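You operate a simulated robot arm through the tools that you are given. There is no shell and no other tool.

The job below is to be done with a simulated robot arm. You get a single attempt, and the scene is never put back.

TASK
Clamp the height arm at HIGH and lay the yellow flat bar on its rest.
Fine: loosen the clamp knob to move the arm; tighten it again.

The check looks at the end state, three seconds after you hand in, the way a careful person would. Anything else that was tipped, shoved, dropped, spilled or broken makes it a failure.

THE ROBOT
A 7-joint arm with a two-finger parallel gripper, fixed in place. Base frame: the origin is on the floor under the middle of its stand, x ahead of it, y to its left, z up. Readings come in m, degrees, newtons and seconds.
With the tool pointing down near the work surface it reaches from about 0.3 to 0.72 m from the base axis. Its first joint turns from -166.0 to 166.0 degrees. Payload 1.57 kg.
The tool frame sits at the grasp point between the pads (the TCP): z along the fingers, y along the line on which they close. The tips reach 0.03 m beyond it. The gripper opens to 0.08 m. The fingers are 0.017 m wide and 0.012 m thick; the gripper's body (0.04 by 0.082 m) begins 0.08 m behind the TCP.
Orientation is told as [roll, pitch, yaw] about the base's x, y, z axes, in that order, counted from this pose: with the fingers straight down and closing along the base's y, the tool's x points along the base's -x, its y along +y and its z along -z.

THE INTERFACE
- The arm moves only by the tool servo_tool. Its argument "deltas" is a list of rows, each an object (a shift or turn left out is 0, a gripper value left out holds the last) with "offset": the shift along the tool's x, y, z in m, a list of three; "delta_rot": the turn, a rotation vector about the tool's x, y, z in degrees, a list of three; "claw": the opening, from 0 (shut) to 1 (fully open). In form: [{"offset": [dx, dy, dz], "delta_rot": [ax, ay, az], "claw": claw}, ...]. A call has 1 to 20 rows; each row is the pose to reach, as a shift and turn from the pose commanded when the call began, along the tool's axes at that moment. Rows are played at 5 a second. More than 0.05 m and 8.6 degrees between two rows, or a gripper value outside its range, and nothing of the call is played. A pose out of reach is approached as far as the arm can. The call stops where the force on the tool passes 50 N (or 10 N more than at its start, if that is more) or the arm is blocked; 0.2 s more then pass. The fingers move at their own pace (about 0.072 m/s each) and stop on an object; they squeeze with about 41 N. The grip force told is the motor's: it shows also when the fingers shut on nothing. Time passes only in rows, and 0.2 s behind the last, so rows that repeat a pose let the fingers close. It gives the time, the measured TCP pose, the force on the tool (base axes), the opening and the grip force at its end, in the units of the frame above (readings bear some noise), with the torque about the TCP (base axes, N m) and any sound that the robot's microphone picked up.
- Cameras (640 x 400 px; columns grow to the right, rows downward): "scene" is fixed at [0.2197, -0.6477, 1.574]; the picture's right is [0.93, -0.38, 0.00], its down [-0.14, -0.34, -0.93] and it looks along [0.35, 0.86, -0.36] (base axes); focal length 338 px, centre (320, 200). "wrist" rides on the gripper at [0.072, -0.007, -0.122] in the tool frame; the picture's right is [0.09, 1.00, 0.00], its down [-0.84, 0.08, -0.54] and it looks along [-0.54, 0.05, 0.84] (tool axes); focal length 238 px, centre (320, 200). There is no depth. A picture from a camera that has moved, and an enlarged one, comes with that camera's place and axes in the base frame and with its lens.
- snapshot(camera): a new picture of that camera. It takes no simulated time.
- raise_lower(by): slides the trunk up (or, below 0, down) by that many m; the arm rides with it, the base frame stays. It gives what a move gives, with no picture.
- enlarge(camera, box): a new picture of the part [left, top, right, bottom] of that camera's present view, enlarged. It takes no simulated time.
- hand_in(): hands the job in; it is judged then, once.

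Nothing tells you positions but the pictures and the camera data. Unless the task says otherwise, let go and move clear before handing in.

The tools are called after ">>>" as a command line: name --argument value ..., lists and objects as JSON in quotes. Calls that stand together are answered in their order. servo_tool: Moves the arm, as the interface text tells. Its arguments: {"type":"object","properties":{"deltas":{"type":"array","items":{"type":"object","properties":{"offset":{"type":"array","items":{"type":"number"}},"delta_rot":{"type":"array","items":{"type":"number"}},"claw":{"type":"number"}}}}},"required":["deltas"]} The other tools are called the same way: raise_lower (by) moves the trunk up or down; snapshot (camera) takes a picture; enlarge (camera, box) takes an enlarged picture of a part of a camera's view; hand_in () hands the job in.

At the start:

```text
time: 0.0
tcp_pos: [0.2639, 0.2049, 1.4715]
tcp_rot: [0.1, 0.0, 0.0]
wrist_force: [0.3, -0.8, 0.2]
moment: [-0.02, -0.03, -0.01]
finger_gap: 0.0798
grip_force: 0.1
trunk travel left (down, up): [-0.4, 0.08]
```

scene: 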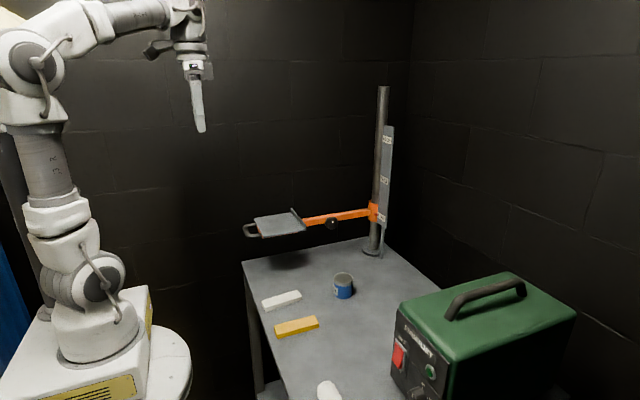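
wrist: 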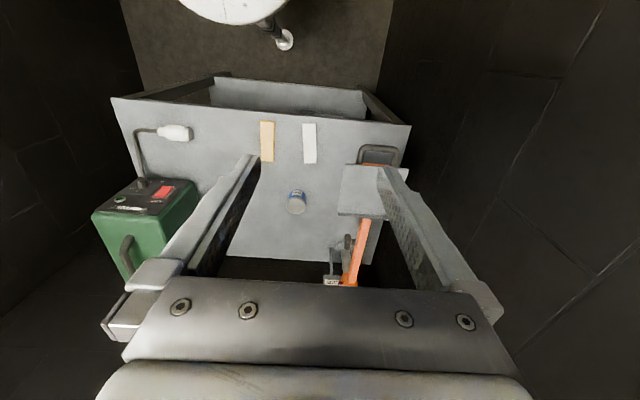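

I see a table with a post carrying an orange arm (a grey rest plate on it, a loop handle at the end and a dark knob), a scale with labels, a yellow bar, a white bar, a can and a green machine. I will look closer before moving.

>>> enlarge --camera "scene" --box '[230, 80, 430, 270]'

>>> enlarge --camera "scene" --box '[350, 110, 410, 260]'

>>> enlarge --camera "scene" --box '[240, 190, 400, 290]'

>>> enlarge --camera "wrist" --box '[220, 100, 420, 300]'

```text
2.11 times, centred on (330, 175) of scene
camera zoom: at [0.2197, -0.6477, 1.574], right [0.93, -0.38, 0.0], down [-0.14, -0.34, -0.93], along [0.35, 0.86, -0.36], focal length 712 px, centre (299, 253)
```

zoom: 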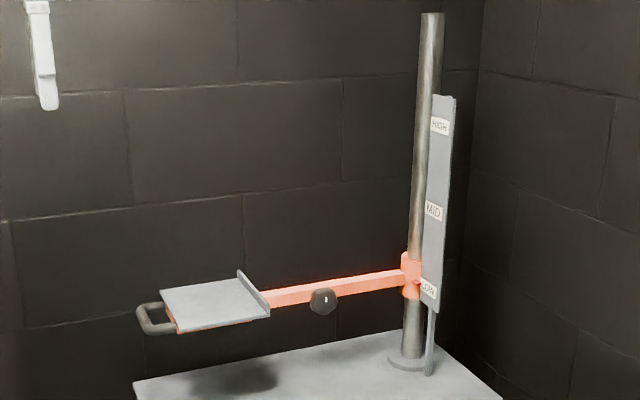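

```text
2.67 times, centred on (380, 185) of scene
camera zoom: at [0.2197, -0.6477, 1.574], right [0.93, -0.38, 0.0], down [-0.14, -0.34, -0.93], along [0.35, 0.86, -0.36], focal length 902 px, centre (160, 240)
```

zoom: 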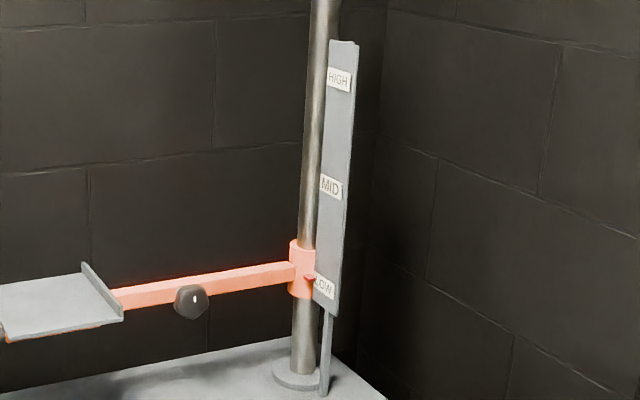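

```text
4.00 times, centred on (320, 240) of scene
camera zoom: at [0.2197, -0.6477, 1.574], right [0.93, -0.38, 0.0], down [-0.14, -0.34, -0.93], along [0.35, 0.86, -0.36], focal length 1353 px, centre (320, 40)
```

zoom: 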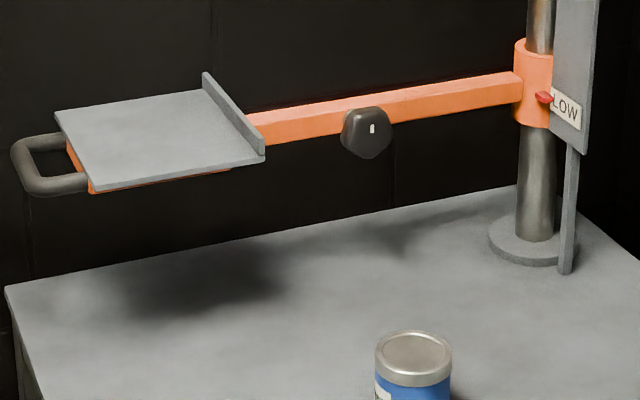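

```text
2.00 times, centred on (320, 200) of wrist
camera zoom: at [0.1913, 0.1979, 1.5928], right [-0.09, 1.0, 0.0], down [0.84, 0.08, 0.54], along [0.54, 0.05, -0.84], focal length 477 px, centre (320, 200)
```

zoom: 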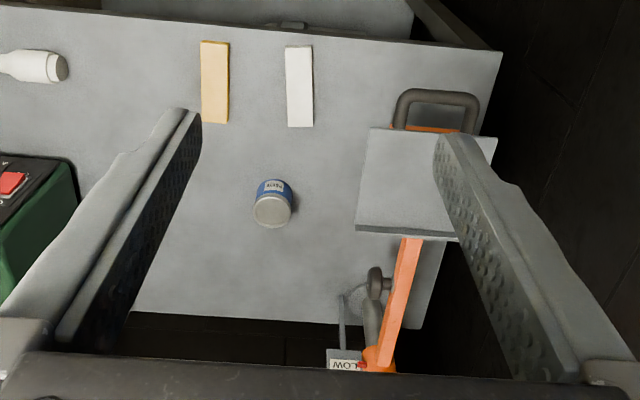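

The post stands near (0.87, 0.38), the arm runs along x at about y 0.355, and the knob is near (0.66, 0.32, 1.075) facing -y. The arm is now at LOW, and HIGH is about 0.29 m higher. I will bring the gripper round to point along +y, well clear of everything, to look at the knob.

>>> servo_tool --deltas '[{"offset": [-0.02, -0.018, 0.015], "delta_rot": [-8, 0, 0]}, {"offset": [-0.04, -0.036, 0.03], "delta_rot": [-16, 0, 0]}, {"offset": [-0.06, -0.054, 0.045], "delta_rot": [-24, 0, 0]}, {"offset": [-0.08, -0.072, 0.06], "delta_rot": [-32, 0, 0]}, {"offset": [-0.1, -0.09, 0.075], "delta_rot": [-40, 0, 0]}, {"offset": [-0.12, -0.108, 0.09], "delta_rot": [-48, 0, 0]}, {"offset": [-0.14, -0.126, 0.105], "delta_rot": [-56, 0, 0]}, {"offset": [-0.16, -0.144, 0.12], "delta_rot": [-64, 0, 0]}, {"offset": [-0.18, -0.155, 0.135], "delta_rot": [-72, 0, 0]}, {"offset": [-0.2, -0.155, 0.15], "delta_rot": [-80, 0, 0]}, {"offset": [-0.22, -0.155, 0.165], "delta_rot": [-85, 0, 0]}, {"offset": [-0.23, -0.155, 0.18], "delta_rot": [-90, 0, 0]}]'

>>> snapshot --camera "scene"

>>> snapshot --camera "wrist"

```text
time: 2.6
tcp_pos: [0.4926, 0.0479, 1.2903]
tcp_rot: [90.0, 0.0, -0.2]
wrist_force: [0.3, 0.2, -0.3]
moment: [0.0, -0.01, -0.01]
finger_gap: 0.0801
grip_force: 0.1
trunk travel left (down, up): [-0.4, 0.08]
```

```text
taken
```

scene: 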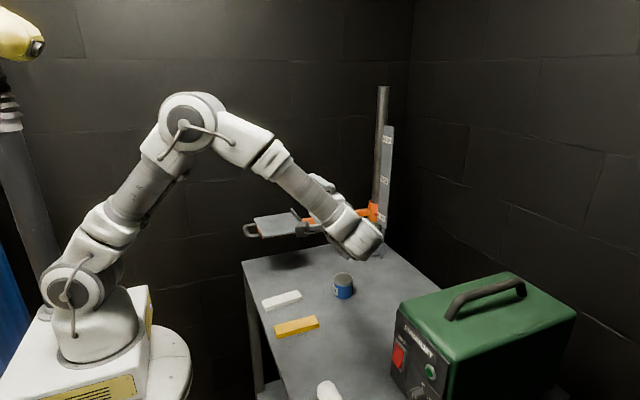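

```text
taken
camera wrist: at [0.4203, -0.0747, 1.2826], right [-0.09, 0.0, 1.0], down [0.84, -0.54, 0.08], along [0.54, 0.84, 0.05], focal length 238 px, centre (320, 200)
```

wrist: 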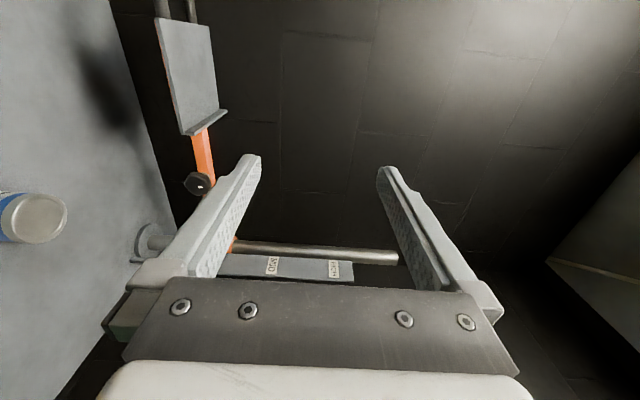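

The sideways pose works. I will go down to knob height, still short of the arm, for a close look.

>>> servo_tool --deltas '[{"offset": [-0.012, -0.038, 0.008]}, {"offset": [-0.024, -0.076, 0.016]}, {"offset": [-0.036, -0.114, 0.024]}, {"offset": [-0.048, -0.152, 0.032]}, {"offset": [-0.06, -0.19, 0.04]}]'

>>> snapshot --camera "wrist"

>>> enlarge --camera "wrist" --box '[220, 60, 420, 200]'

>>> snapshot --camera "scene"

```text
time: 3.8
tcp_pos: [0.5494, 0.0893, 1.097]
tcp_rot: [89.9, 0.0, -0.1]
wrist_force: [0.1, -0.4, 0.2]
moment: [0.01, 0.02, -0.01]
finger_gap: 0.0802
grip_force: 0.0
trunk travel left (down, up): [-0.4, 0.08]
```

```text
taken
camera wrist: at [0.4772, -0.032, 1.0908], right [-0.09, 0.0, 1.0], down [0.84, -0.54, 0.08], along [0.54, 0.84, 0.05], focal length 238 px, centre (320, 200)
```

wrist: 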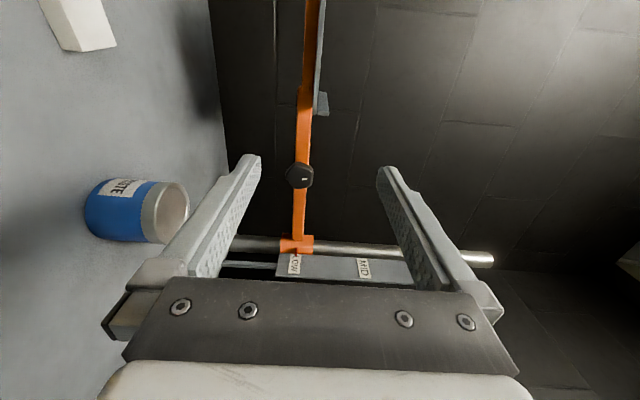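

```text
2.86 times, centred on (320, 130) of wrist
camera zoom: at [0.4772, -0.032, 1.0908], right [-0.09, 0.0, 1.0], down [0.84, -0.54, 0.08], along [0.54, 0.84, 0.05], focal length 681 px, centre (320, 400)
```

zoom: 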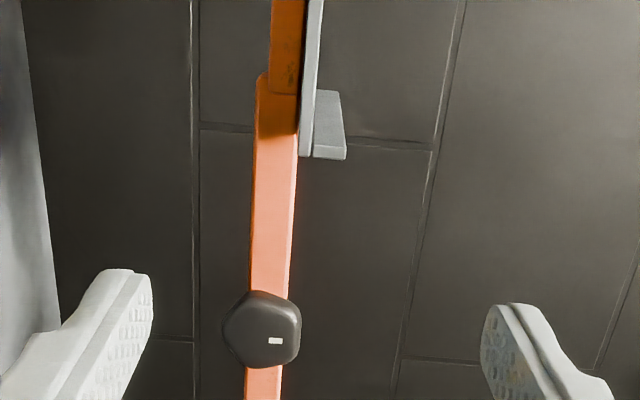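

```text
taken
```

scene: 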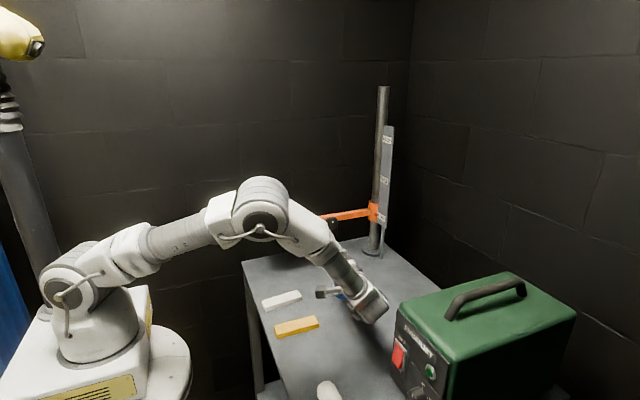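

The knob is a six-sided black knob with a white mark, centred near (0.659, 0.32, 1.074) on the orange bar. I will move +y first, away from the green machine, then +x, and turn the gripper about its axis so that there is room to unscrew.

>>> servo_tool --deltas '[{"offset": [0, 0, 0.04]}, {"offset": [-0.02, -0.008, 0.07]}, {"offset": [-0.05, -0.015, 0.085]}, {"offset": [-0.08, -0.023, 0.09]}, {"offset": [-0.109, -0.023, 0.09]}]'

>>> snapshot --camera "wrist"

>>> enlarge --camera "wrist" --box '[260, 50, 380, 150]'

>>> snapshot --camera "scene"

```text
time: 5.0
tcp_pos: [0.6624, 0.1763, 1.078]
tcp_rot: [89.9, 0.0, -0.1]
wrist_force: [0.2, -0.2, -0.1]
moment: [0.01, 0.0, -0.03]
finger_gap: 0.0799
grip_force: 0.1
trunk travel left (down, up): [-0.4, 0.08]
```

```text
taken
camera wrist: at [0.5898, 0.0556, 1.0711], right [-0.09, 0.0, 1.0], down [0.84, -0.54, 0.08], along [0.54, 0.84, 0.05], focal length 238 px, centre (320, 200)
```

wrist: 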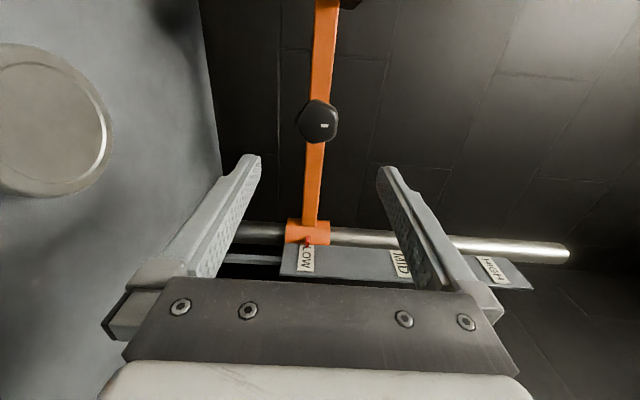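

```text
4.00 times, centred on (320, 100) of wrist
camera zoom: at [0.5898, 0.0556, 1.0711], right [-0.09, 0.0, 1.0], down [0.84, -0.54, 0.08], along [0.54, 0.84, 0.05], focal length 953 px, centre (320, 600)
```

zoom: 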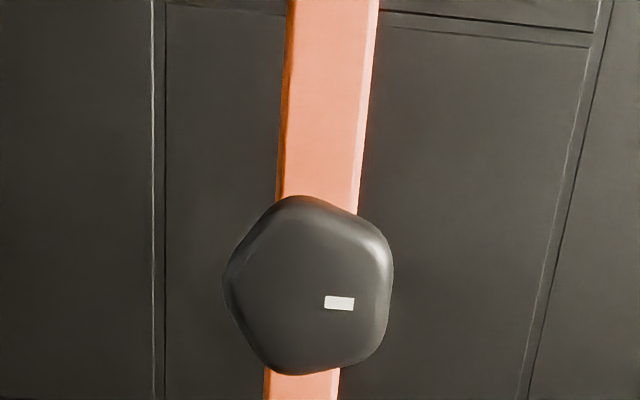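

```text
taken
```

scene: 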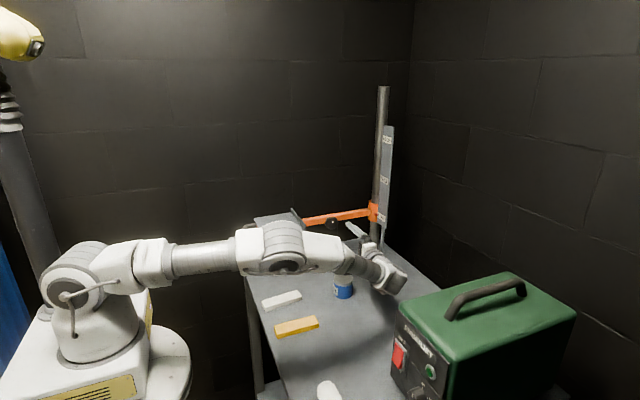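

The knob is a pentagon with a flat on top (where the mark points) and its front face at about y 0.309; the bar face is at about y 0.343. I will turn the gripper +72° about its axis so that a flat and a vertex line up between the pads, giving me unscrewing travel.

>>> servo_tool --deltas '[{"delta_rot": [0, 0, 8]}, {"delta_rot": [0, 0, 16]}, {"delta_rot": [0, 0, 24]}, {"delta_rot": [0, 0, 32]}, {"delta_rot": [0, 0, 40]}, {"delta_rot": [0, 0, 48]}, {"delta_rot": [0, 0, 56]}, {"delta_rot": [0, 0, 64]}, {"delta_rot": [0, 0, 72]}]'

>>> snapshot --camera "wrist"

>>> enlarge --camera "scene" --box '[280, 180, 440, 320]'

```text
time: 7.0
tcp_pos: [0.6631, 0.1783, 1.0783]
tcp_rot: [89.9, 72.1, 0.0]
wrist_force: [0.4, 0.1, 0.3]
moment: [0.01, 0.01, -0.03]
finger_gap: 0.0799
grip_force: 0.1
trunk travel left (down, up): [-0.4, 0.08]
```

```text
taken
camera wrist: at [0.6337, 0.0568, 1.1444], right [0.92, 0.0, 0.39], down [0.33, -0.54, -0.77], along [0.21, 0.84, -0.5], focal length 238 px, centre (320, 200)
```

wrist: 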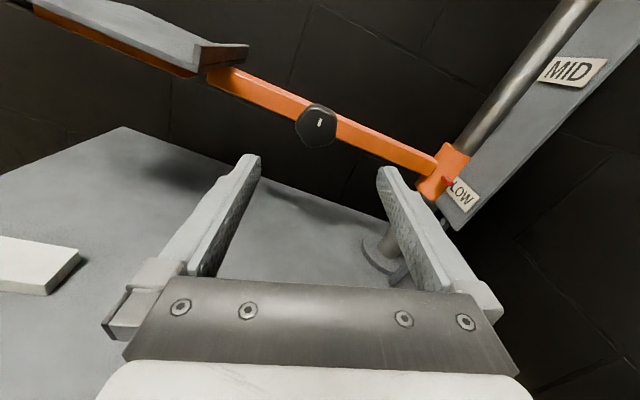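

```text
2.86 times, centred on (360, 250) of scene
camera zoom: at [0.2197, -0.6477, 1.574], right [0.93, -0.38, 0.0], down [-0.14, -0.34, -0.93], along [0.35, 0.86, -0.36], focal length 966 px, centre (206, 57)
```

zoom: 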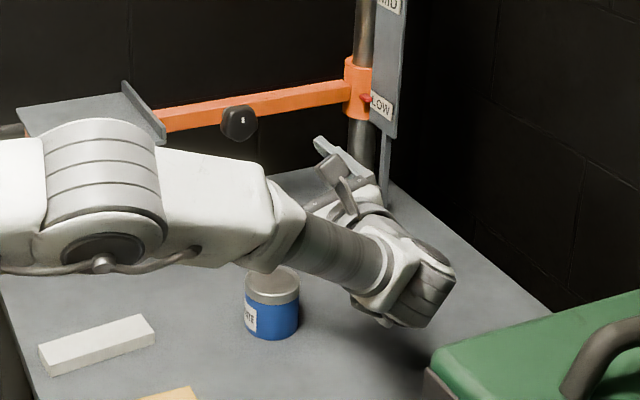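

The 72° turn worked and the wrist camera now sees the knob from above. I will zoom in to fix the knob's depth before closing in.

>>> enlarge --camera "wrist" --box '[270, 80, 366, 160]'

```text
5.00 times, centred on (318, 120) of wrist
camera zoom: at [0.6337, 0.0568, 1.1444], right [0.92, 0.0, 0.39], down [0.33, -0.54, -0.77], along [0.21, 0.84, -0.5], focal length 1192 px, centre (330, 600)
```

zoom: 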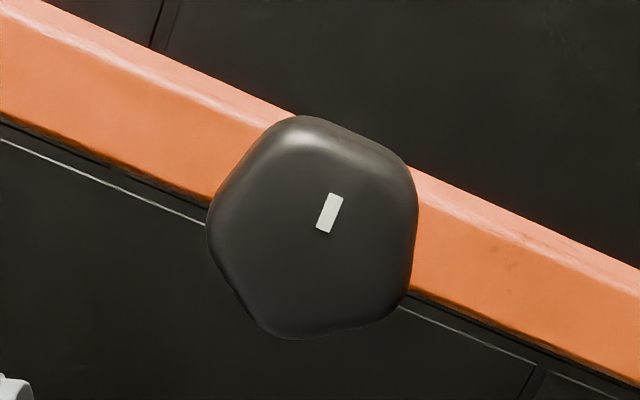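

The knob's face is at about y 0.309, its centre is near (0.659, 1.0755) and the bar face is at about y 0.343. I will advance until the tips are just short of the knob and check the alignment.

>>> servo_tool --deltas '[{"offset": [-0.0012, -0.0043, 0.03]}, {"offset": [-0.0012, -0.0043, 0.06]}, {"offset": [-0.0012, -0.0043, 0.085]}, {"offset": [-0.0012, -0.0043, 0.092]}, {"offset": [-0.0012, -0.0043, 0.092]}]'

>>> snapshot --camera "wrist"

>>> enlarge --camera "scene" --box '[280, 180, 440, 320]'

```text
time: 8.2
tcp_pos: [0.6574, 0.2694, 1.0762]
tcp_rot: [90.0, 72.0, 0.0]
wrist_force: [0.0, 0.2, -0.1]
moment: [0.01, 0.01, 0.0]
finger_gap: 0.08
grip_force: 0.0
trunk travel left (down, up): [-0.4, 0.08]
```

```text
taken
camera wrist: at [0.6285, 0.1487, 1.1428], right [0.92, 0.0, 0.4], down [0.33, -0.54, -0.77], along [0.21, 0.84, -0.5], focal length 238 px, centre (320, 200)
```

wrist: 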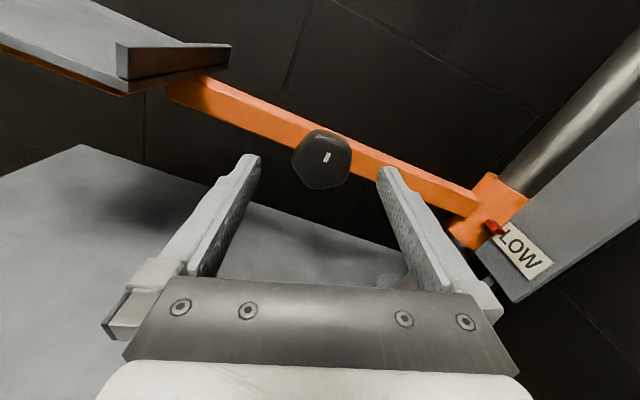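

```text
2.86 times, centred on (360, 250) of scene
camera zoom: at [0.2197, -0.6477, 1.574], right [0.93, -0.38, 0.0], down [-0.14, -0.34, -0.93], along [0.35, 0.86, -0.36], focal length 966 px, centre (206, 57)
```

zoom: 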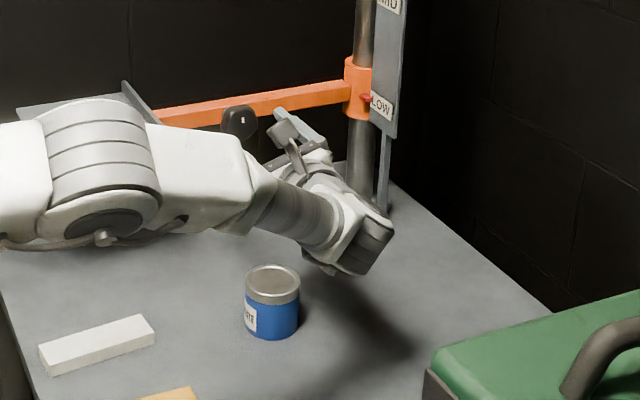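

The knob sits between the open fingers. I will move in the last stretch so the tips straddle the knob but stay short of the bar, then close.

>>> servo_tool --deltas '[{"offset": [-0.001, 0.0012, 0.015]}, {"offset": [-0.001, 0.0012, 0.028]}, {"offset": [-0.001, 0.0012, 0.034]}, {"offset": [-0.001, 0.0012, 0.034]}]'

>>> snapshot --camera "wrist"

>>> enlarge --camera "wrist" --box '[240, 100, 400, 220]'

```text
time: 9.2
tcp_pos: [0.6596, 0.3049, 1.075]
tcp_rot: [90.0, 72.0, 0.0]
wrist_force: [-0.4, 0.1, 0.3]
moment: [-0.02, 0.0, 0.02]
finger_gap: 0.08
grip_force: 0.0
trunk travel left (down, up): [-0.4, 0.08]
```

```text
taken
camera wrist: at [0.6313, 0.1836, 1.1411], right [0.92, 0.0, 0.4], down [0.33, -0.54, -0.77], along [0.21, 0.84, -0.5], focal length 238 px, centre (320, 200)
```

wrist: 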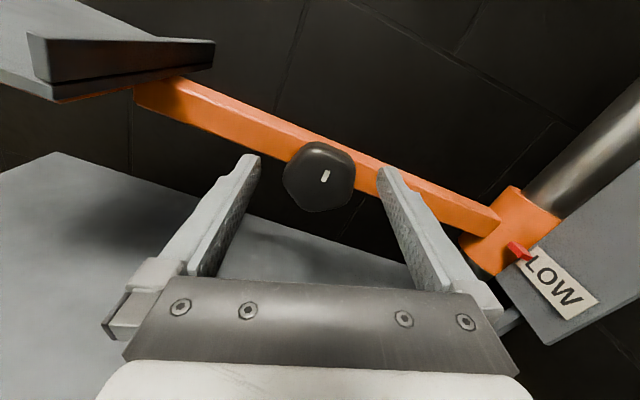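

```text
3.33 times, centred on (320, 160) of wrist
camera zoom: at [0.6313, 0.1836, 1.1411], right [0.92, 0.0, 0.4], down [0.33, -0.54, -0.77], along [0.21, 0.84, -0.5], focal length 794 px, centre (320, 333)
```

zoom: 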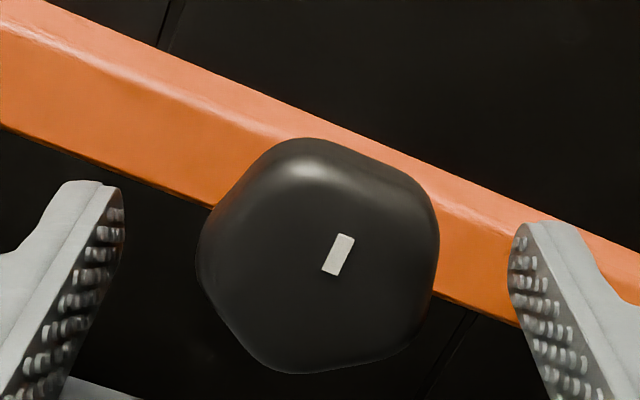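

The knob is centred between the pads, so I will close on it without moving.

>>> servo_tool --deltas '[{"offset": [0.001, 0.0, 0.0], "claw": 0.6}, {"offset": [0.001, 0.0, 0.0], "claw": 0.5}, {"offset": [0.001, 0.0, 0.0], "claw": 0.3}, {"offset": [0.001, 0.0, 0.0], "claw": 0.0}, {"offset": [0.001, 0.0, 0.0], "claw": 0.0}, {"offset": [0.001, 0.0, 0.0], "claw": 0.0}]'

>>> enlarge --camera "wrist" --box '[240, 100, 400, 220]'

>>> enlarge --camera "scene" --box '[280, 180, 440, 320]'

```text
time: 10.6
tcp_pos: [0.6586, 0.3054, 1.076]
tcp_rot: [90.1, 72.0, 0.1]
wrist_force: [11.8, 3.0, 6.1]
moment: [-0.25, -0.03, -0.35]
finger_gap: 0.0457
grip_force: 45.0
trunk travel left (down, up): [-0.4, 0.08]
```

```text
3.33 times, centred on (320, 160) of wrist
camera zoom: at [0.6307, 0.1832, 1.1425], right [0.92, 0.0, 0.4], down [0.33, -0.54, -0.77], along [0.22, 0.84, -0.5], focal length 794 px, centre (320, 333)
```

zoom: 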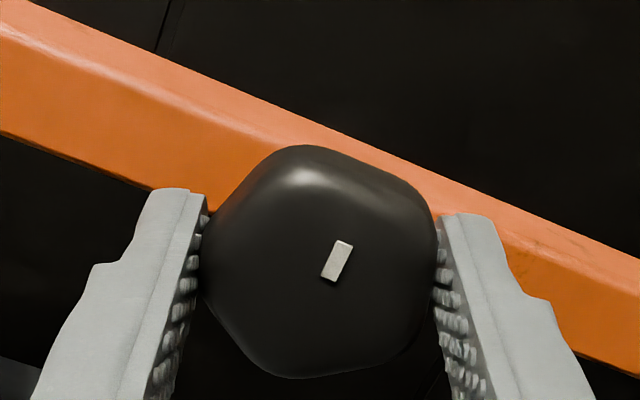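

```text
2.86 times, centred on (360, 250) of scene
camera zoom: at [0.2197, -0.6477, 1.574], right [0.93, -0.38, 0.0], down [-0.14, -0.34, -0.93], along [0.35, 0.86, -0.36], focal length 966 px, centre (206, 57)
```

zoom: 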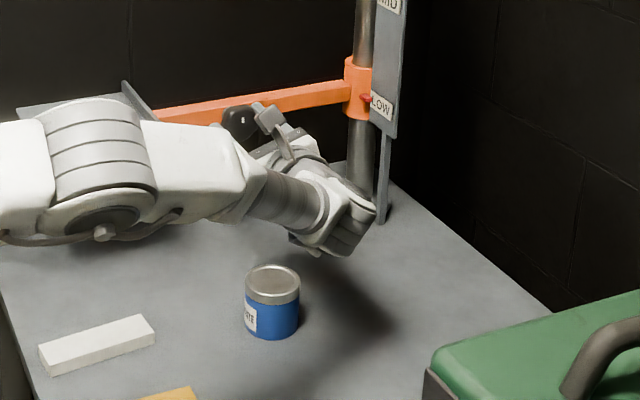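

The knob is gripped (0.0457 m wide), with a slight sideways load. I will ease that out and try the first turn counter-clockwise (negative about the tool axis), watching the torque.

>>> servo_tool --deltas '[{"offset": [0.0003, 0.0012, 0.0]}, {"offset": [0.0003, 0.0012, 0.0]}]'

>>> servo_tool --deltas '[{"delta_rot": [0, 0, -4]}, {"delta_rot": [0, 0, -8]}, {"delta_rot": [0, 0, -12]}, {"delta_rot": [0, 0, -16]}, {"delta_rot": [0, 0, -20]}]'

>>> enlarge --camera "wrist" --box '[240, 100, 400, 220]'

>>> enlarge --camera "scene" --box '[280, 80, 440, 280]'

```text
time: 11.2
tcp_pos: [0.6597, 0.3046, 1.0763]
tcp_rot: [90.0, 72.0, 0.0]
wrist_force: [3.0, -1.5, 3.0]
moment: [0.04, -0.01, -0.41]
finger_gap: 0.0452
grip_force: 45.5
trunk travel left (down, up): [-0.4, 0.08]
```

```text
time: 12.4
tcp_pos: [0.6596, 0.3051, 1.0762]
tcp_rot: [90.0, 51.7, 0.2]
wrist_force: [-12.6, -4.9, 1.2]
moment: [-0.94, 0.02, -0.18]
finger_gap: 0.0455
grip_force: 45.0
trunk travel left (down, up): [-0.4, 0.08]
```

```text
3.33 times, centred on (320, 160) of wrist
camera zoom: at [0.6098, 0.1831, 1.1285], right [0.73, 0.0, 0.69], down [0.58, -0.54, -0.61], along [0.37, 0.84, -0.39], focal length 794 px, centre (320, 333)
```

zoom: 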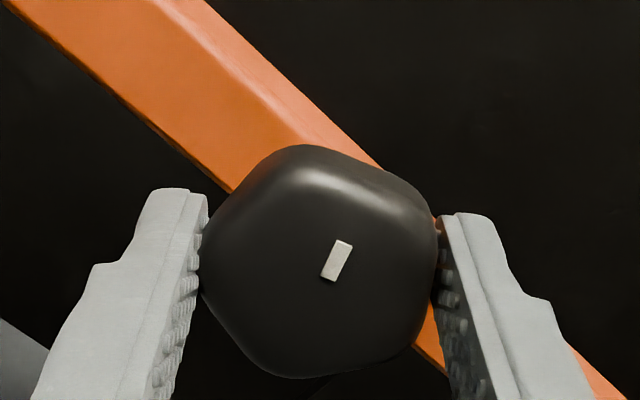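

```text
2.00 times, centred on (360, 180) of scene
camera zoom: at [0.2197, -0.6477, 1.574], right [0.93, -0.38, 0.0], down [-0.14, -0.34, -0.93], along [0.35, 0.86, -0.36], focal length 676 px, centre (240, 240)
```

zoom: 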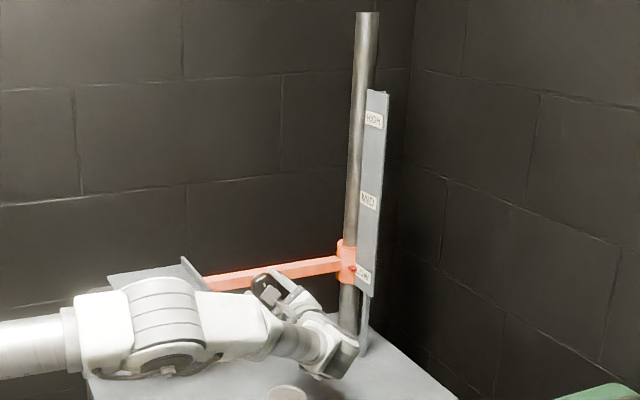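

The knob turns freely with the gripper (the mark stays fixed relative to the pads). I will continue counter-clockwise and check for any load transfer.

>>> servo_tool --deltas '[{"offset": [0.0006, -0.0008, 0.0], "delta_rot": [0, 0, -5]}, {"offset": [0.0006, -0.0008, 0.0], "delta_rot": [0, 0, -10]}, {"offset": [0.0006, -0.0008, 0.0], "delta_rot": [0, 0, -15]}, {"offset": [0.0006, -0.0008, 0.0], "delta_rot": [0, 0, -20]}, {"offset": [0.0006, -0.0008, 0.0], "delta_rot": [0, 0, -25]}, {"offset": [0.0006, -0.0008, 0.0], "delta_rot": [0, 0, -30]}, {"offset": [0.0006, -0.0008, 0.0], "delta_rot": [0, 0, -30]}]'

>>> enlarge --camera "wrist" --box '[240, 100, 400, 220]'

>>> enlarge --camera "scene" --box '[280, 80, 440, 280]'

```text
time: 14.0
tcp_pos: [0.6593, 0.3055, 1.0761]
tcp_rot: [89.9, 21.9, 0.0]
wrist_force: [-13.7, -0.4, -5.9]
moment: [-0.26, 0.04, -0.27]
finger_gap: 0.0455
grip_force: 44.9
trunk travel left (down, up): [-0.4, 0.08]
```

```text
3.33 times, centred on (320, 160) of wrist
camera zoom: at [0.5897, 0.1832, 1.0972], right [0.29, 0.0, 0.96], down [0.81, -0.54, -0.24], along [0.52, 0.84, -0.16], focal length 794 px, centre (320, 333)
```

zoom: 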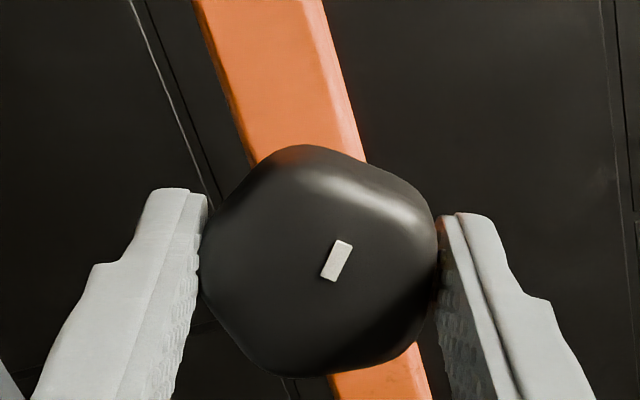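

```text
2.00 times, centred on (360, 180) of scene
camera zoom: at [0.2197, -0.6477, 1.574], right [0.93, -0.38, 0.0], down [-0.14, -0.34, -0.93], along [0.35, 0.86, -0.36], focal length 676 px, centre (240, 240)
```

zoom: 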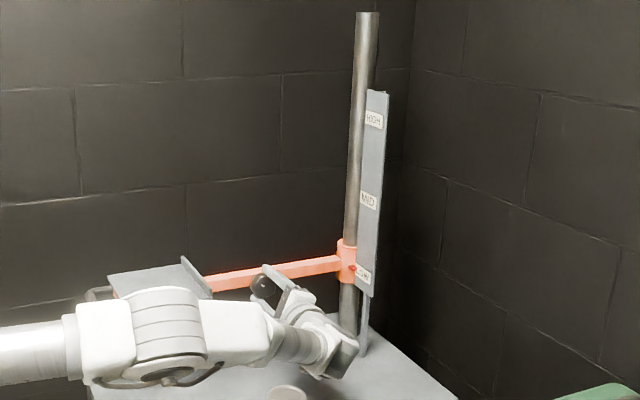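

The knob has turned about 50° and the arm has not moved. I will keep unscrewing while watching the vertical force for the arm's weight.

>>> servo_tool --deltas '[{"offset": [0.0, 0.0, 0.0], "delta_rot": [0, 0, -5]}, {"offset": [0.0004, 0.0, 0.0], "delta_rot": [0, 0, -10]}, {"offset": [0.0004, 0.0, 0.0], "delta_rot": [0, 0, -15]}, {"offset": [0.0004, 0.0, 0.0], "delta_rot": [0, 0, -20]}, {"offset": [0.0004, 0.0, 0.0], "delta_rot": [0, 0, -25]}, {"offset": [0.0004, 0.0, 0.0], "delta_rot": [0, 0, -30]}, {"offset": [0.0004, 0.0, 0.0], "delta_rot": [0, 0, -35]}, {"offset": [0.0004, 0.0, 0.0], "delta_rot": [0, 0, -40]}, {"offset": [0.0004, 0.0, 0.0], "delta_rot": [0, 0, -40]}]'

>>> enlarge --camera "wrist" --box '[240, 100, 400, 220]'

>>> enlarge --camera "scene" --box '[280, 80, 440, 280]'

```text
time: 16.0
tcp_pos: [0.6592, 0.3062, 1.0773]
tcp_rot: [90.0, -18.1, 0.0]
wrist_force: [-5.9, -1.7, -3.4]
moment: [-0.45, 0.0, 0.48]
finger_gap: 0.0455
grip_force: 45.3
trunk travel left (down, up): [-0.4, 0.08]
```

```text
3.33 times, centred on (320, 160) of wrist
camera zoom: at [0.5922, 0.1834, 1.0489], right [-0.4, 0.0, 0.92], down [0.77, -0.54, 0.33], along [0.5, 0.84, 0.22], focal length 794 px, centre (320, 333)
```

zoom: 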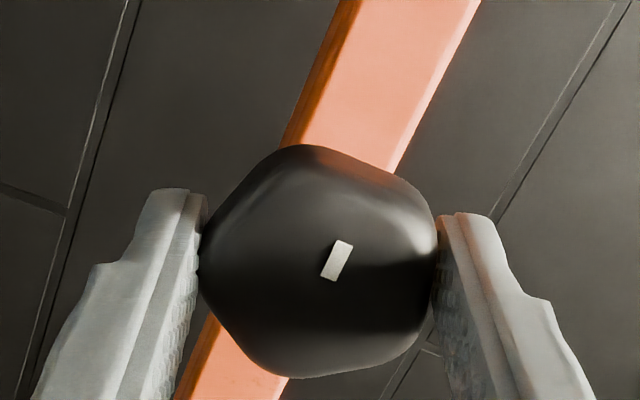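

```text
2.00 times, centred on (360, 180) of scene
camera zoom: at [0.2197, -0.6477, 1.574], right [0.93, -0.38, 0.0], down [-0.14, -0.34, -0.93], along [0.35, 0.86, -0.36], focal length 676 px, centre (240, 240)
```

zoom: 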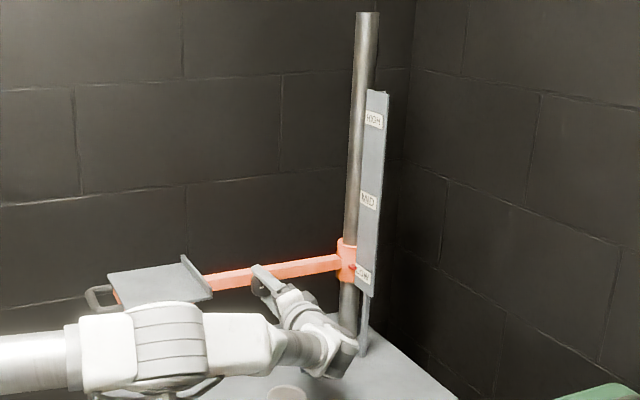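

The knob has now turned 90°. I will take another 40° and then try a tiny upward test pull to see whether the clamp is free.

>>> servo_tool --deltas '[{"delta_rot": [0, 0, -5]}, {"delta_rot": [0, 0, -10]}, {"delta_rot": [0, 0, -15]}, {"delta_rot": [0, 0, -20]}, {"delta_rot": [0, 0, -25]}, {"delta_rot": [0, 0, -30]}, {"delta_rot": [0, 0, -35]}, {"delta_rot": [0, 0, -40]}, {"delta_rot": [0, 0, -40]}]'

>>> enlarge --camera "wrist" --box '[240, 100, 400, 220]'

>>> snapshot --camera "scene"

```text
time: 18.0
tcp_pos: [0.6606, 0.3049, 1.0767]
tcp_rot: [90.1, -58.1, -0.2]
wrist_force: [4.7, 2.6, 6.3]
moment: [0.61, -0.02, -0.28]
finger_gap: 0.0455
grip_force: 44.7
trunk travel left (down, up): [-0.4, 0.08]
```

```text
3.33 times, centred on (320, 160) of wrist
camera zoom: at [0.6267, 0.1834, 1.0119], right [-0.89, 0.0, 0.45], down [0.38, -0.54, 0.75], along [0.24, 0.84, 0.49], focal length 794 px, centre (320, 333)
```

zoom: 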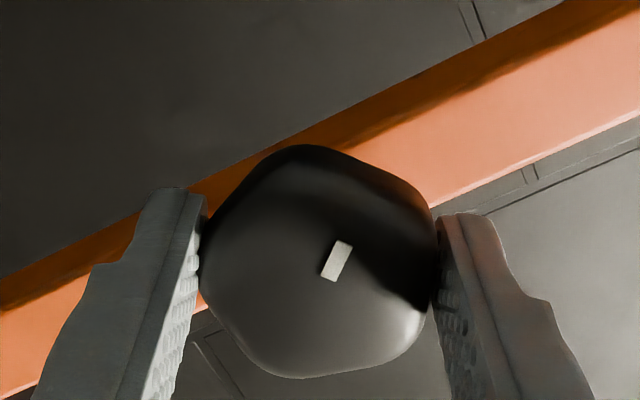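

```text
taken
```

scene: 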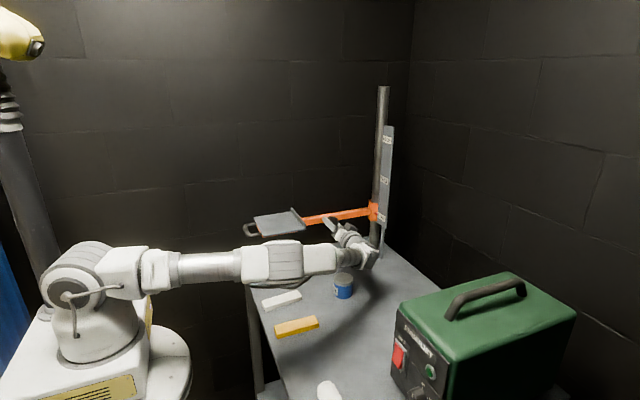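

The knob has turned 130° with no load shift yet. I will try a gentle lift of 4 mm.

>>> servo_tool --deltas '[{"offset": [-0.0009, 0.0005, 0.0]}, {"offset": [-0.0017, 0.001, 0.0]}, {"offset": [-0.0026, 0.0016, 0.0]}, {"offset": [-0.0034, 0.0021, 0.0]}, {"offset": [-0.0034, 0.0021, 0.0]}]'

>>> enlarge --camera "scene" --box '[320, 180, 420, 260]'

```text
time: 19.2
tcp_pos: [0.6584, 0.3056, 1.0787]
tcp_rot: [89.8, -57.9, 0.3]
wrist_force: [-1.2, -6.1, -6.5]
moment: [-1.11, 0.02, -0.08]
finger_gap: 0.0458
grip_force: 45.2
trunk travel left (down, up): [-0.4, 0.08]
```

```text
5.00 times, centred on (370, 220) of scene
camera zoom: at [0.2197, -0.6477, 1.574], right [0.93, -0.38, 0.0], down [-0.14, -0.34, -0.93], along [0.35, 0.86, -0.36], focal length 1691 px, centre (70, 100)
```

zoom: 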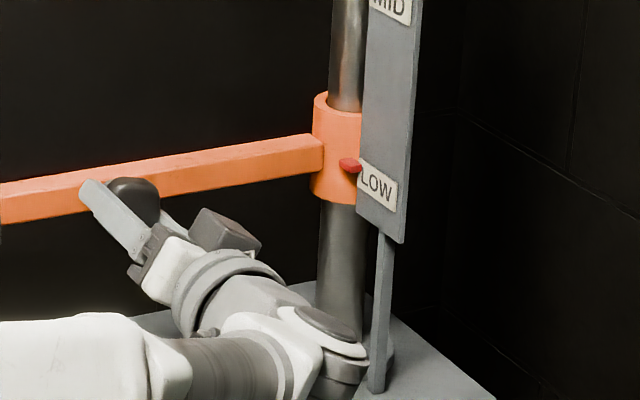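

The red pointer has moved up a little relative to the LOW label, so the clamp seems free. I will lift another 2 cm and check force and pointer.

>>> servo_tool --deltas '[{"offset": [-0.0034, 0.0021, 0.0]}, {"offset": [-0.0068, 0.0042, 0.0]}, {"offset": [-0.0102, 0.0063, 0.0]}, {"offset": [-0.0136, 0.0084, 0.0]}, {"offset": [-0.017, 0.0106, 0.0]}, {"offset": [-0.017, 0.0106, 0.0]}]'

>>> enlarge --camera "scene" --box '[320, 180, 420, 260]'

>>> snapshot --camera "wrist"

```text
time: 20.6
tcp_pos: [0.6589, 0.3047, 1.0998]
tcp_rot: [90.1, -58.0, -0.1]
wrist_force: [-3.0, -12.0, -4.9]
moment: [-1.05, 0.01, 0.67]
finger_gap: 0.0455
grip_force: 44.9
trunk travel left (down, up): [-0.4, 0.08]
```

```text
5.00 times, centred on (370, 220) of scene
camera zoom: at [0.2197, -0.6477, 1.574], right [0.93, -0.38, 0.0], down [-0.14, -0.34, -0.93], along [0.35, 0.86, -0.36], focal length 1691 px, centre (70, 100)
```

zoom: 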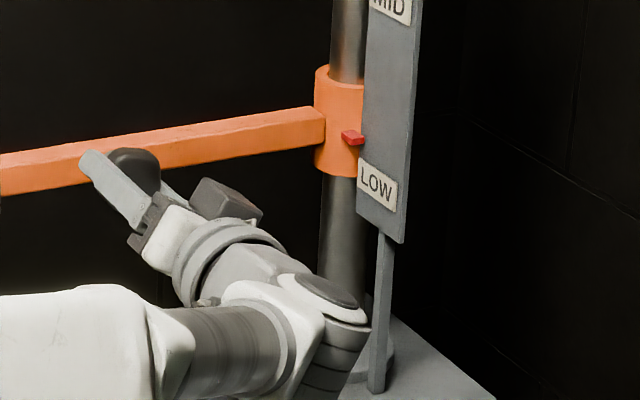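

```text
taken
camera wrist: at [0.6267, 0.1834, 1.036], right [-0.89, 0.0, 0.45], down [0.38, -0.54, 0.75], along [0.24, 0.84, 0.48], focal length 238 px, centre (320, 200)
```

wrist: 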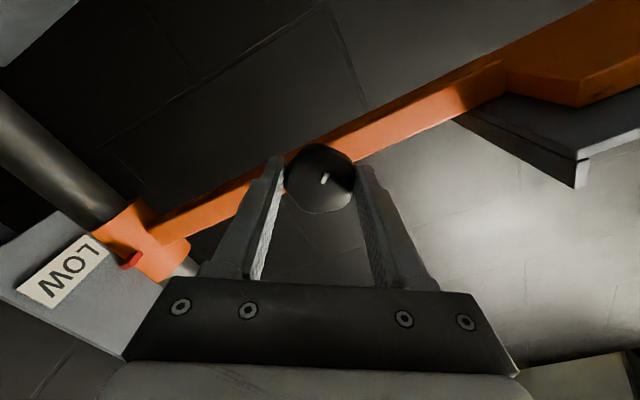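

The arm slides freely with little force, and the gripper carries it. I will lift it straight up in steps towards HIGH (about 0.28 m above LOW).

>>> servo_tool --deltas '[{"offset": [-0.0085, 0.0053, -0.0005]}, {"offset": [-0.017, 0.0106, -0.001]}, {"offset": [-0.0254, 0.0159, -0.001]}, {"offset": [-0.0339, 0.0212, -0.001]}, {"offset": [-0.0424, 0.0265, -0.001]}, {"offset": [-0.0509, 0.0318, -0.001]}, {"offset": [-0.0594, 0.0371, -0.001]}, {"offset": [-0.0678, 0.0424, -0.001]}, {"offset": [-0.0763, 0.0477, -0.001]}, {"offset": [-0.0848, 0.053, -0.001]}, {"offset": [-0.0848, 0.053, -0.001]}]'

>>> snapshot --camera "scene"

>>> snapshot --camera "wrist"

```text
time: 23.0
tcp_pos: [0.6605, 0.3048, 1.1998]
tcp_rot: [89.9, -58.1, 0.2]
wrist_force: [-8.5, 2.3, -3.6]
moment: [-1.08, -0.02, 0.7]
finger_gap: 0.0455
grip_force: 44.8
trunk travel left (down, up): [-0.4, 0.08]
```

```text
taken
```

scene: 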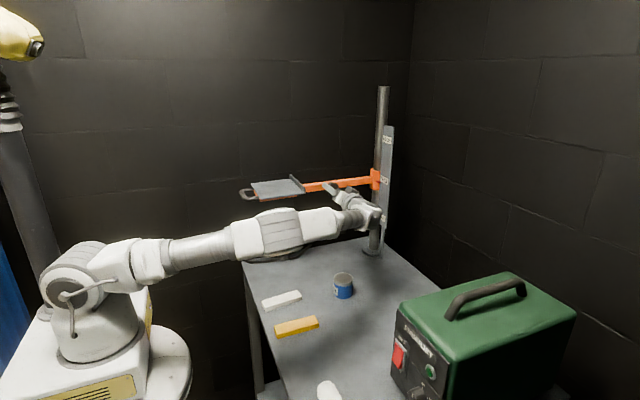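

```text
taken
camera wrist: at [0.6274, 0.1833, 1.135], right [-0.89, 0.0, 0.45], down [0.38, -0.54, 0.75], along [0.24, 0.84, 0.48], focal length 238 px, centre (320, 200)
```

wrist: 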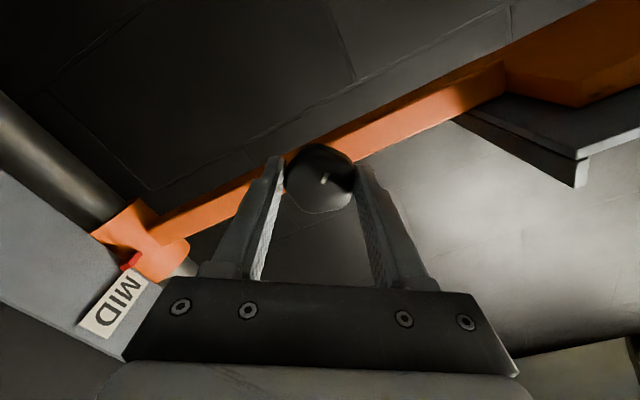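

The pointer is approaching MID and the lift is smooth. The labels are spaced about 0.14 m apart, so HIGH is about 0.157 m further up; I will lift 0.14 m more and then check.

>>> servo_tool --deltas '[{"offset": [-0.0085, 0.0053, 0]}, {"offset": [-0.017, 0.0106, 0]}, {"offset": [-0.0254, 0.0159, 0]}, {"offset": [-0.0339, 0.0212, 0]}, {"offset": [-0.0424, 0.0265, 0]}, {"offset": [-0.0509, 0.0318, 0]}, {"offset": [-0.0594, 0.0371, 0]}, {"offset": [-0.0678, 0.0424, 0]}, {"offset": [-0.0763, 0.0477, 0]}, {"offset": [-0.0848, 0.053, 0]}, {"offset": [-0.0933, 0.0583, 0]}, {"offset": [-0.1018, 0.0636, 0]}, {"offset": [-0.1102, 0.0689, 0]}, {"offset": [-0.1187, 0.0742, 0]}, {"offset": [-0.1187, 0.0742, 0]}]'

>>> snapshot --camera "scene"

>>> enlarge --camera "scene" --box '[320, 110, 420, 190]'

>>> snapshot --camera "wrist"

```text
time: 26.2
tcp_pos: [0.6601, 0.3058, 1.3404]
tcp_rot: [89.9, -58.0, -0.1]
wrist_force: [4.4, 5.9, -4.1]
moment: [-1.22, 0.05, 0.29]
finger_gap: 0.0455
grip_force: 44.9
trunk travel left (down, up): [-0.4, 0.08]
```

```text
taken
```

scene: 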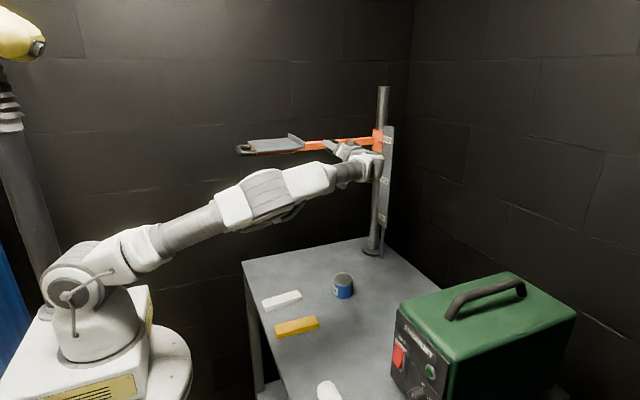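

```text
5.00 times, centred on (370, 150) of scene
camera zoom: at [0.2197, -0.6477, 1.574], right [0.93, -0.38, 0.0], down [-0.14, -0.34, -0.93], along [0.35, 0.86, -0.36], focal length 1691 px, centre (70, 450)
```

zoom: 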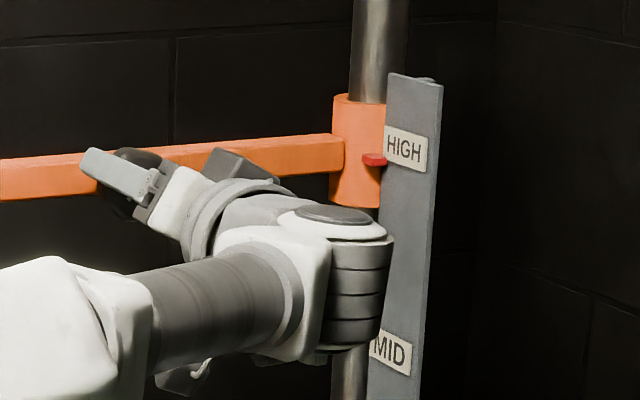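

```text
taken
camera wrist: at [0.6266, 0.1833, 1.277], right [-0.89, 0.0, 0.45], down [0.38, -0.54, 0.75], along [0.25, 0.84, 0.48], focal length 238 px, centre (320, 200)
```

wrist: 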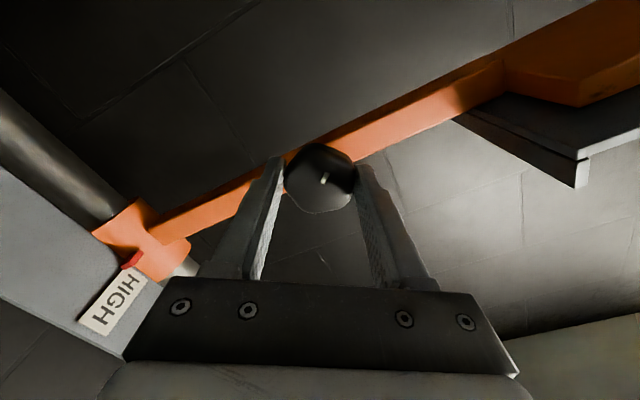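

The pointer is just below the HIGH label's centre line; both estimates say about 14 mm more. I will lift by that and check again.

>>> servo_tool --deltas '[{"offset": [-0.0042, 0.0026, 0]}, {"offset": [-0.0085, 0.0053, 0]}, {"offset": [-0.0123, 0.0077, 0]}, {"offset": [-0.0123, 0.0077, 0]}, {"offset": [-0.0123, 0.0077, 0]}]'

>>> enlarge --camera "scene" --box '[340, 110, 420, 170]'

>>> snapshot --camera "wrist"

```text
time: 27.4
tcp_pos: [0.658, 0.3052, 1.3545]
tcp_rot: [89.9, -57.8, 0.2]
wrist_force: [-6.7, 0.1, -13.7]
moment: [0.8, 0.03, -0.17]
finger_gap: 0.0454
grip_force: 44.7
trunk travel left (down, up): [-0.4, 0.08]
```

```text
6.67 times, centred on (380, 140) of scene
camera zoom: at [0.2197, -0.6477, 1.574], right [0.93, -0.38, 0.0], down [-0.14, -0.34, -0.93], along [0.35, 0.86, -0.36], focal length 2255 px, centre (-80, 600)
```

zoom: 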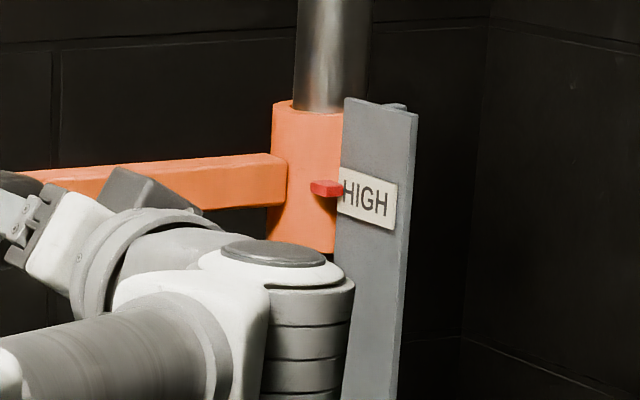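

```text
taken
camera wrist: at [0.627, 0.1831, 1.2896], right [-0.89, 0.0, 0.45], down [0.38, -0.54, 0.75], along [0.24, 0.84, 0.48], focal length 238 px, centre (320, 200)
```

wrist: 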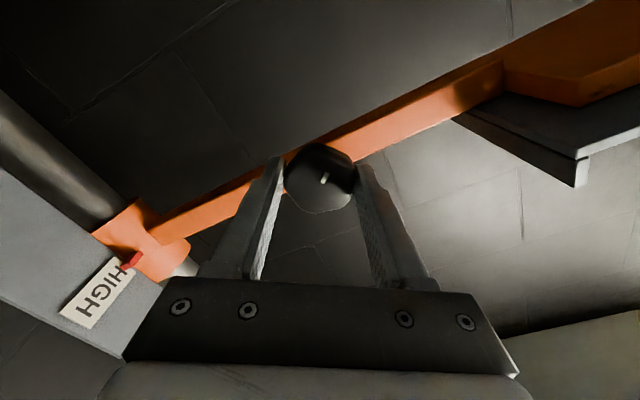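

The pointer is about 2–3 mm below the HIGH centre line. I will ease up by that amount and watch the force in case it is at a stop.

>>> servo_tool --deltas '[{"offset": [-0.0009, 0.0005, 0]}, {"offset": [-0.0017, 0.0011, 0]}, {"offset": [-0.0021, 0.0013, 0]}, {"offset": [-0.0021, 0.0013, 0]}, {"offset": [-0.0021, 0.0013, 0]}]'

>>> enlarge --camera "scene" --box '[360, 125, 400, 155]'

>>> snapshot --camera "wrist"

```text
time: 28.6
tcp_pos: [0.6598, 0.3047, 1.3539]
tcp_rot: [89.7, -57.9, 0.3]
wrist_force: [-5.7, 5.1, -22.1]
moment: [0.32, 0.0, -0.08]
finger_gap: 0.0455
grip_force: 45.3
trunk travel left (down, up): [-0.4, 0.08]
```

```text
13.33 times, centred on (380, 140) of scene
camera zoom: at [0.2197, -0.6477, 1.574], right [0.93, -0.38, 0.0], down [-0.14, -0.34, -0.93], along [0.35, 0.86, -0.36], focal length 4509 px, centre (-480, 1000)
```

zoom: 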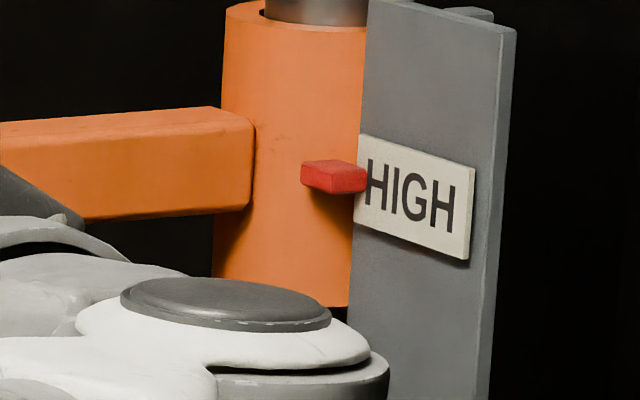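

```text
taken
camera wrist: at [0.6269, 0.183, 1.29], right [-0.89, 0.0, 0.45], down [0.38, -0.54, 0.75], along [0.24, 0.84, 0.48], focal length 238 px, centre (320, 200)
```

wrist: 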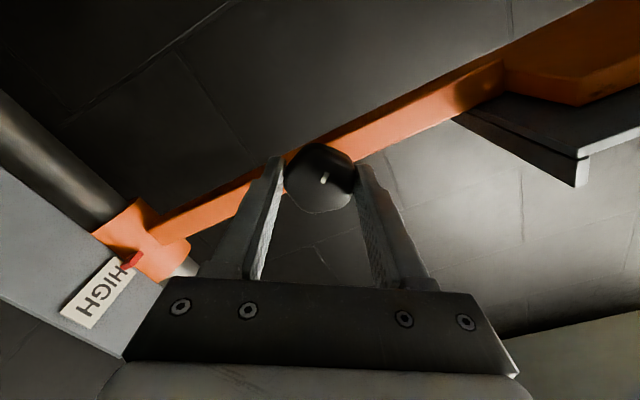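

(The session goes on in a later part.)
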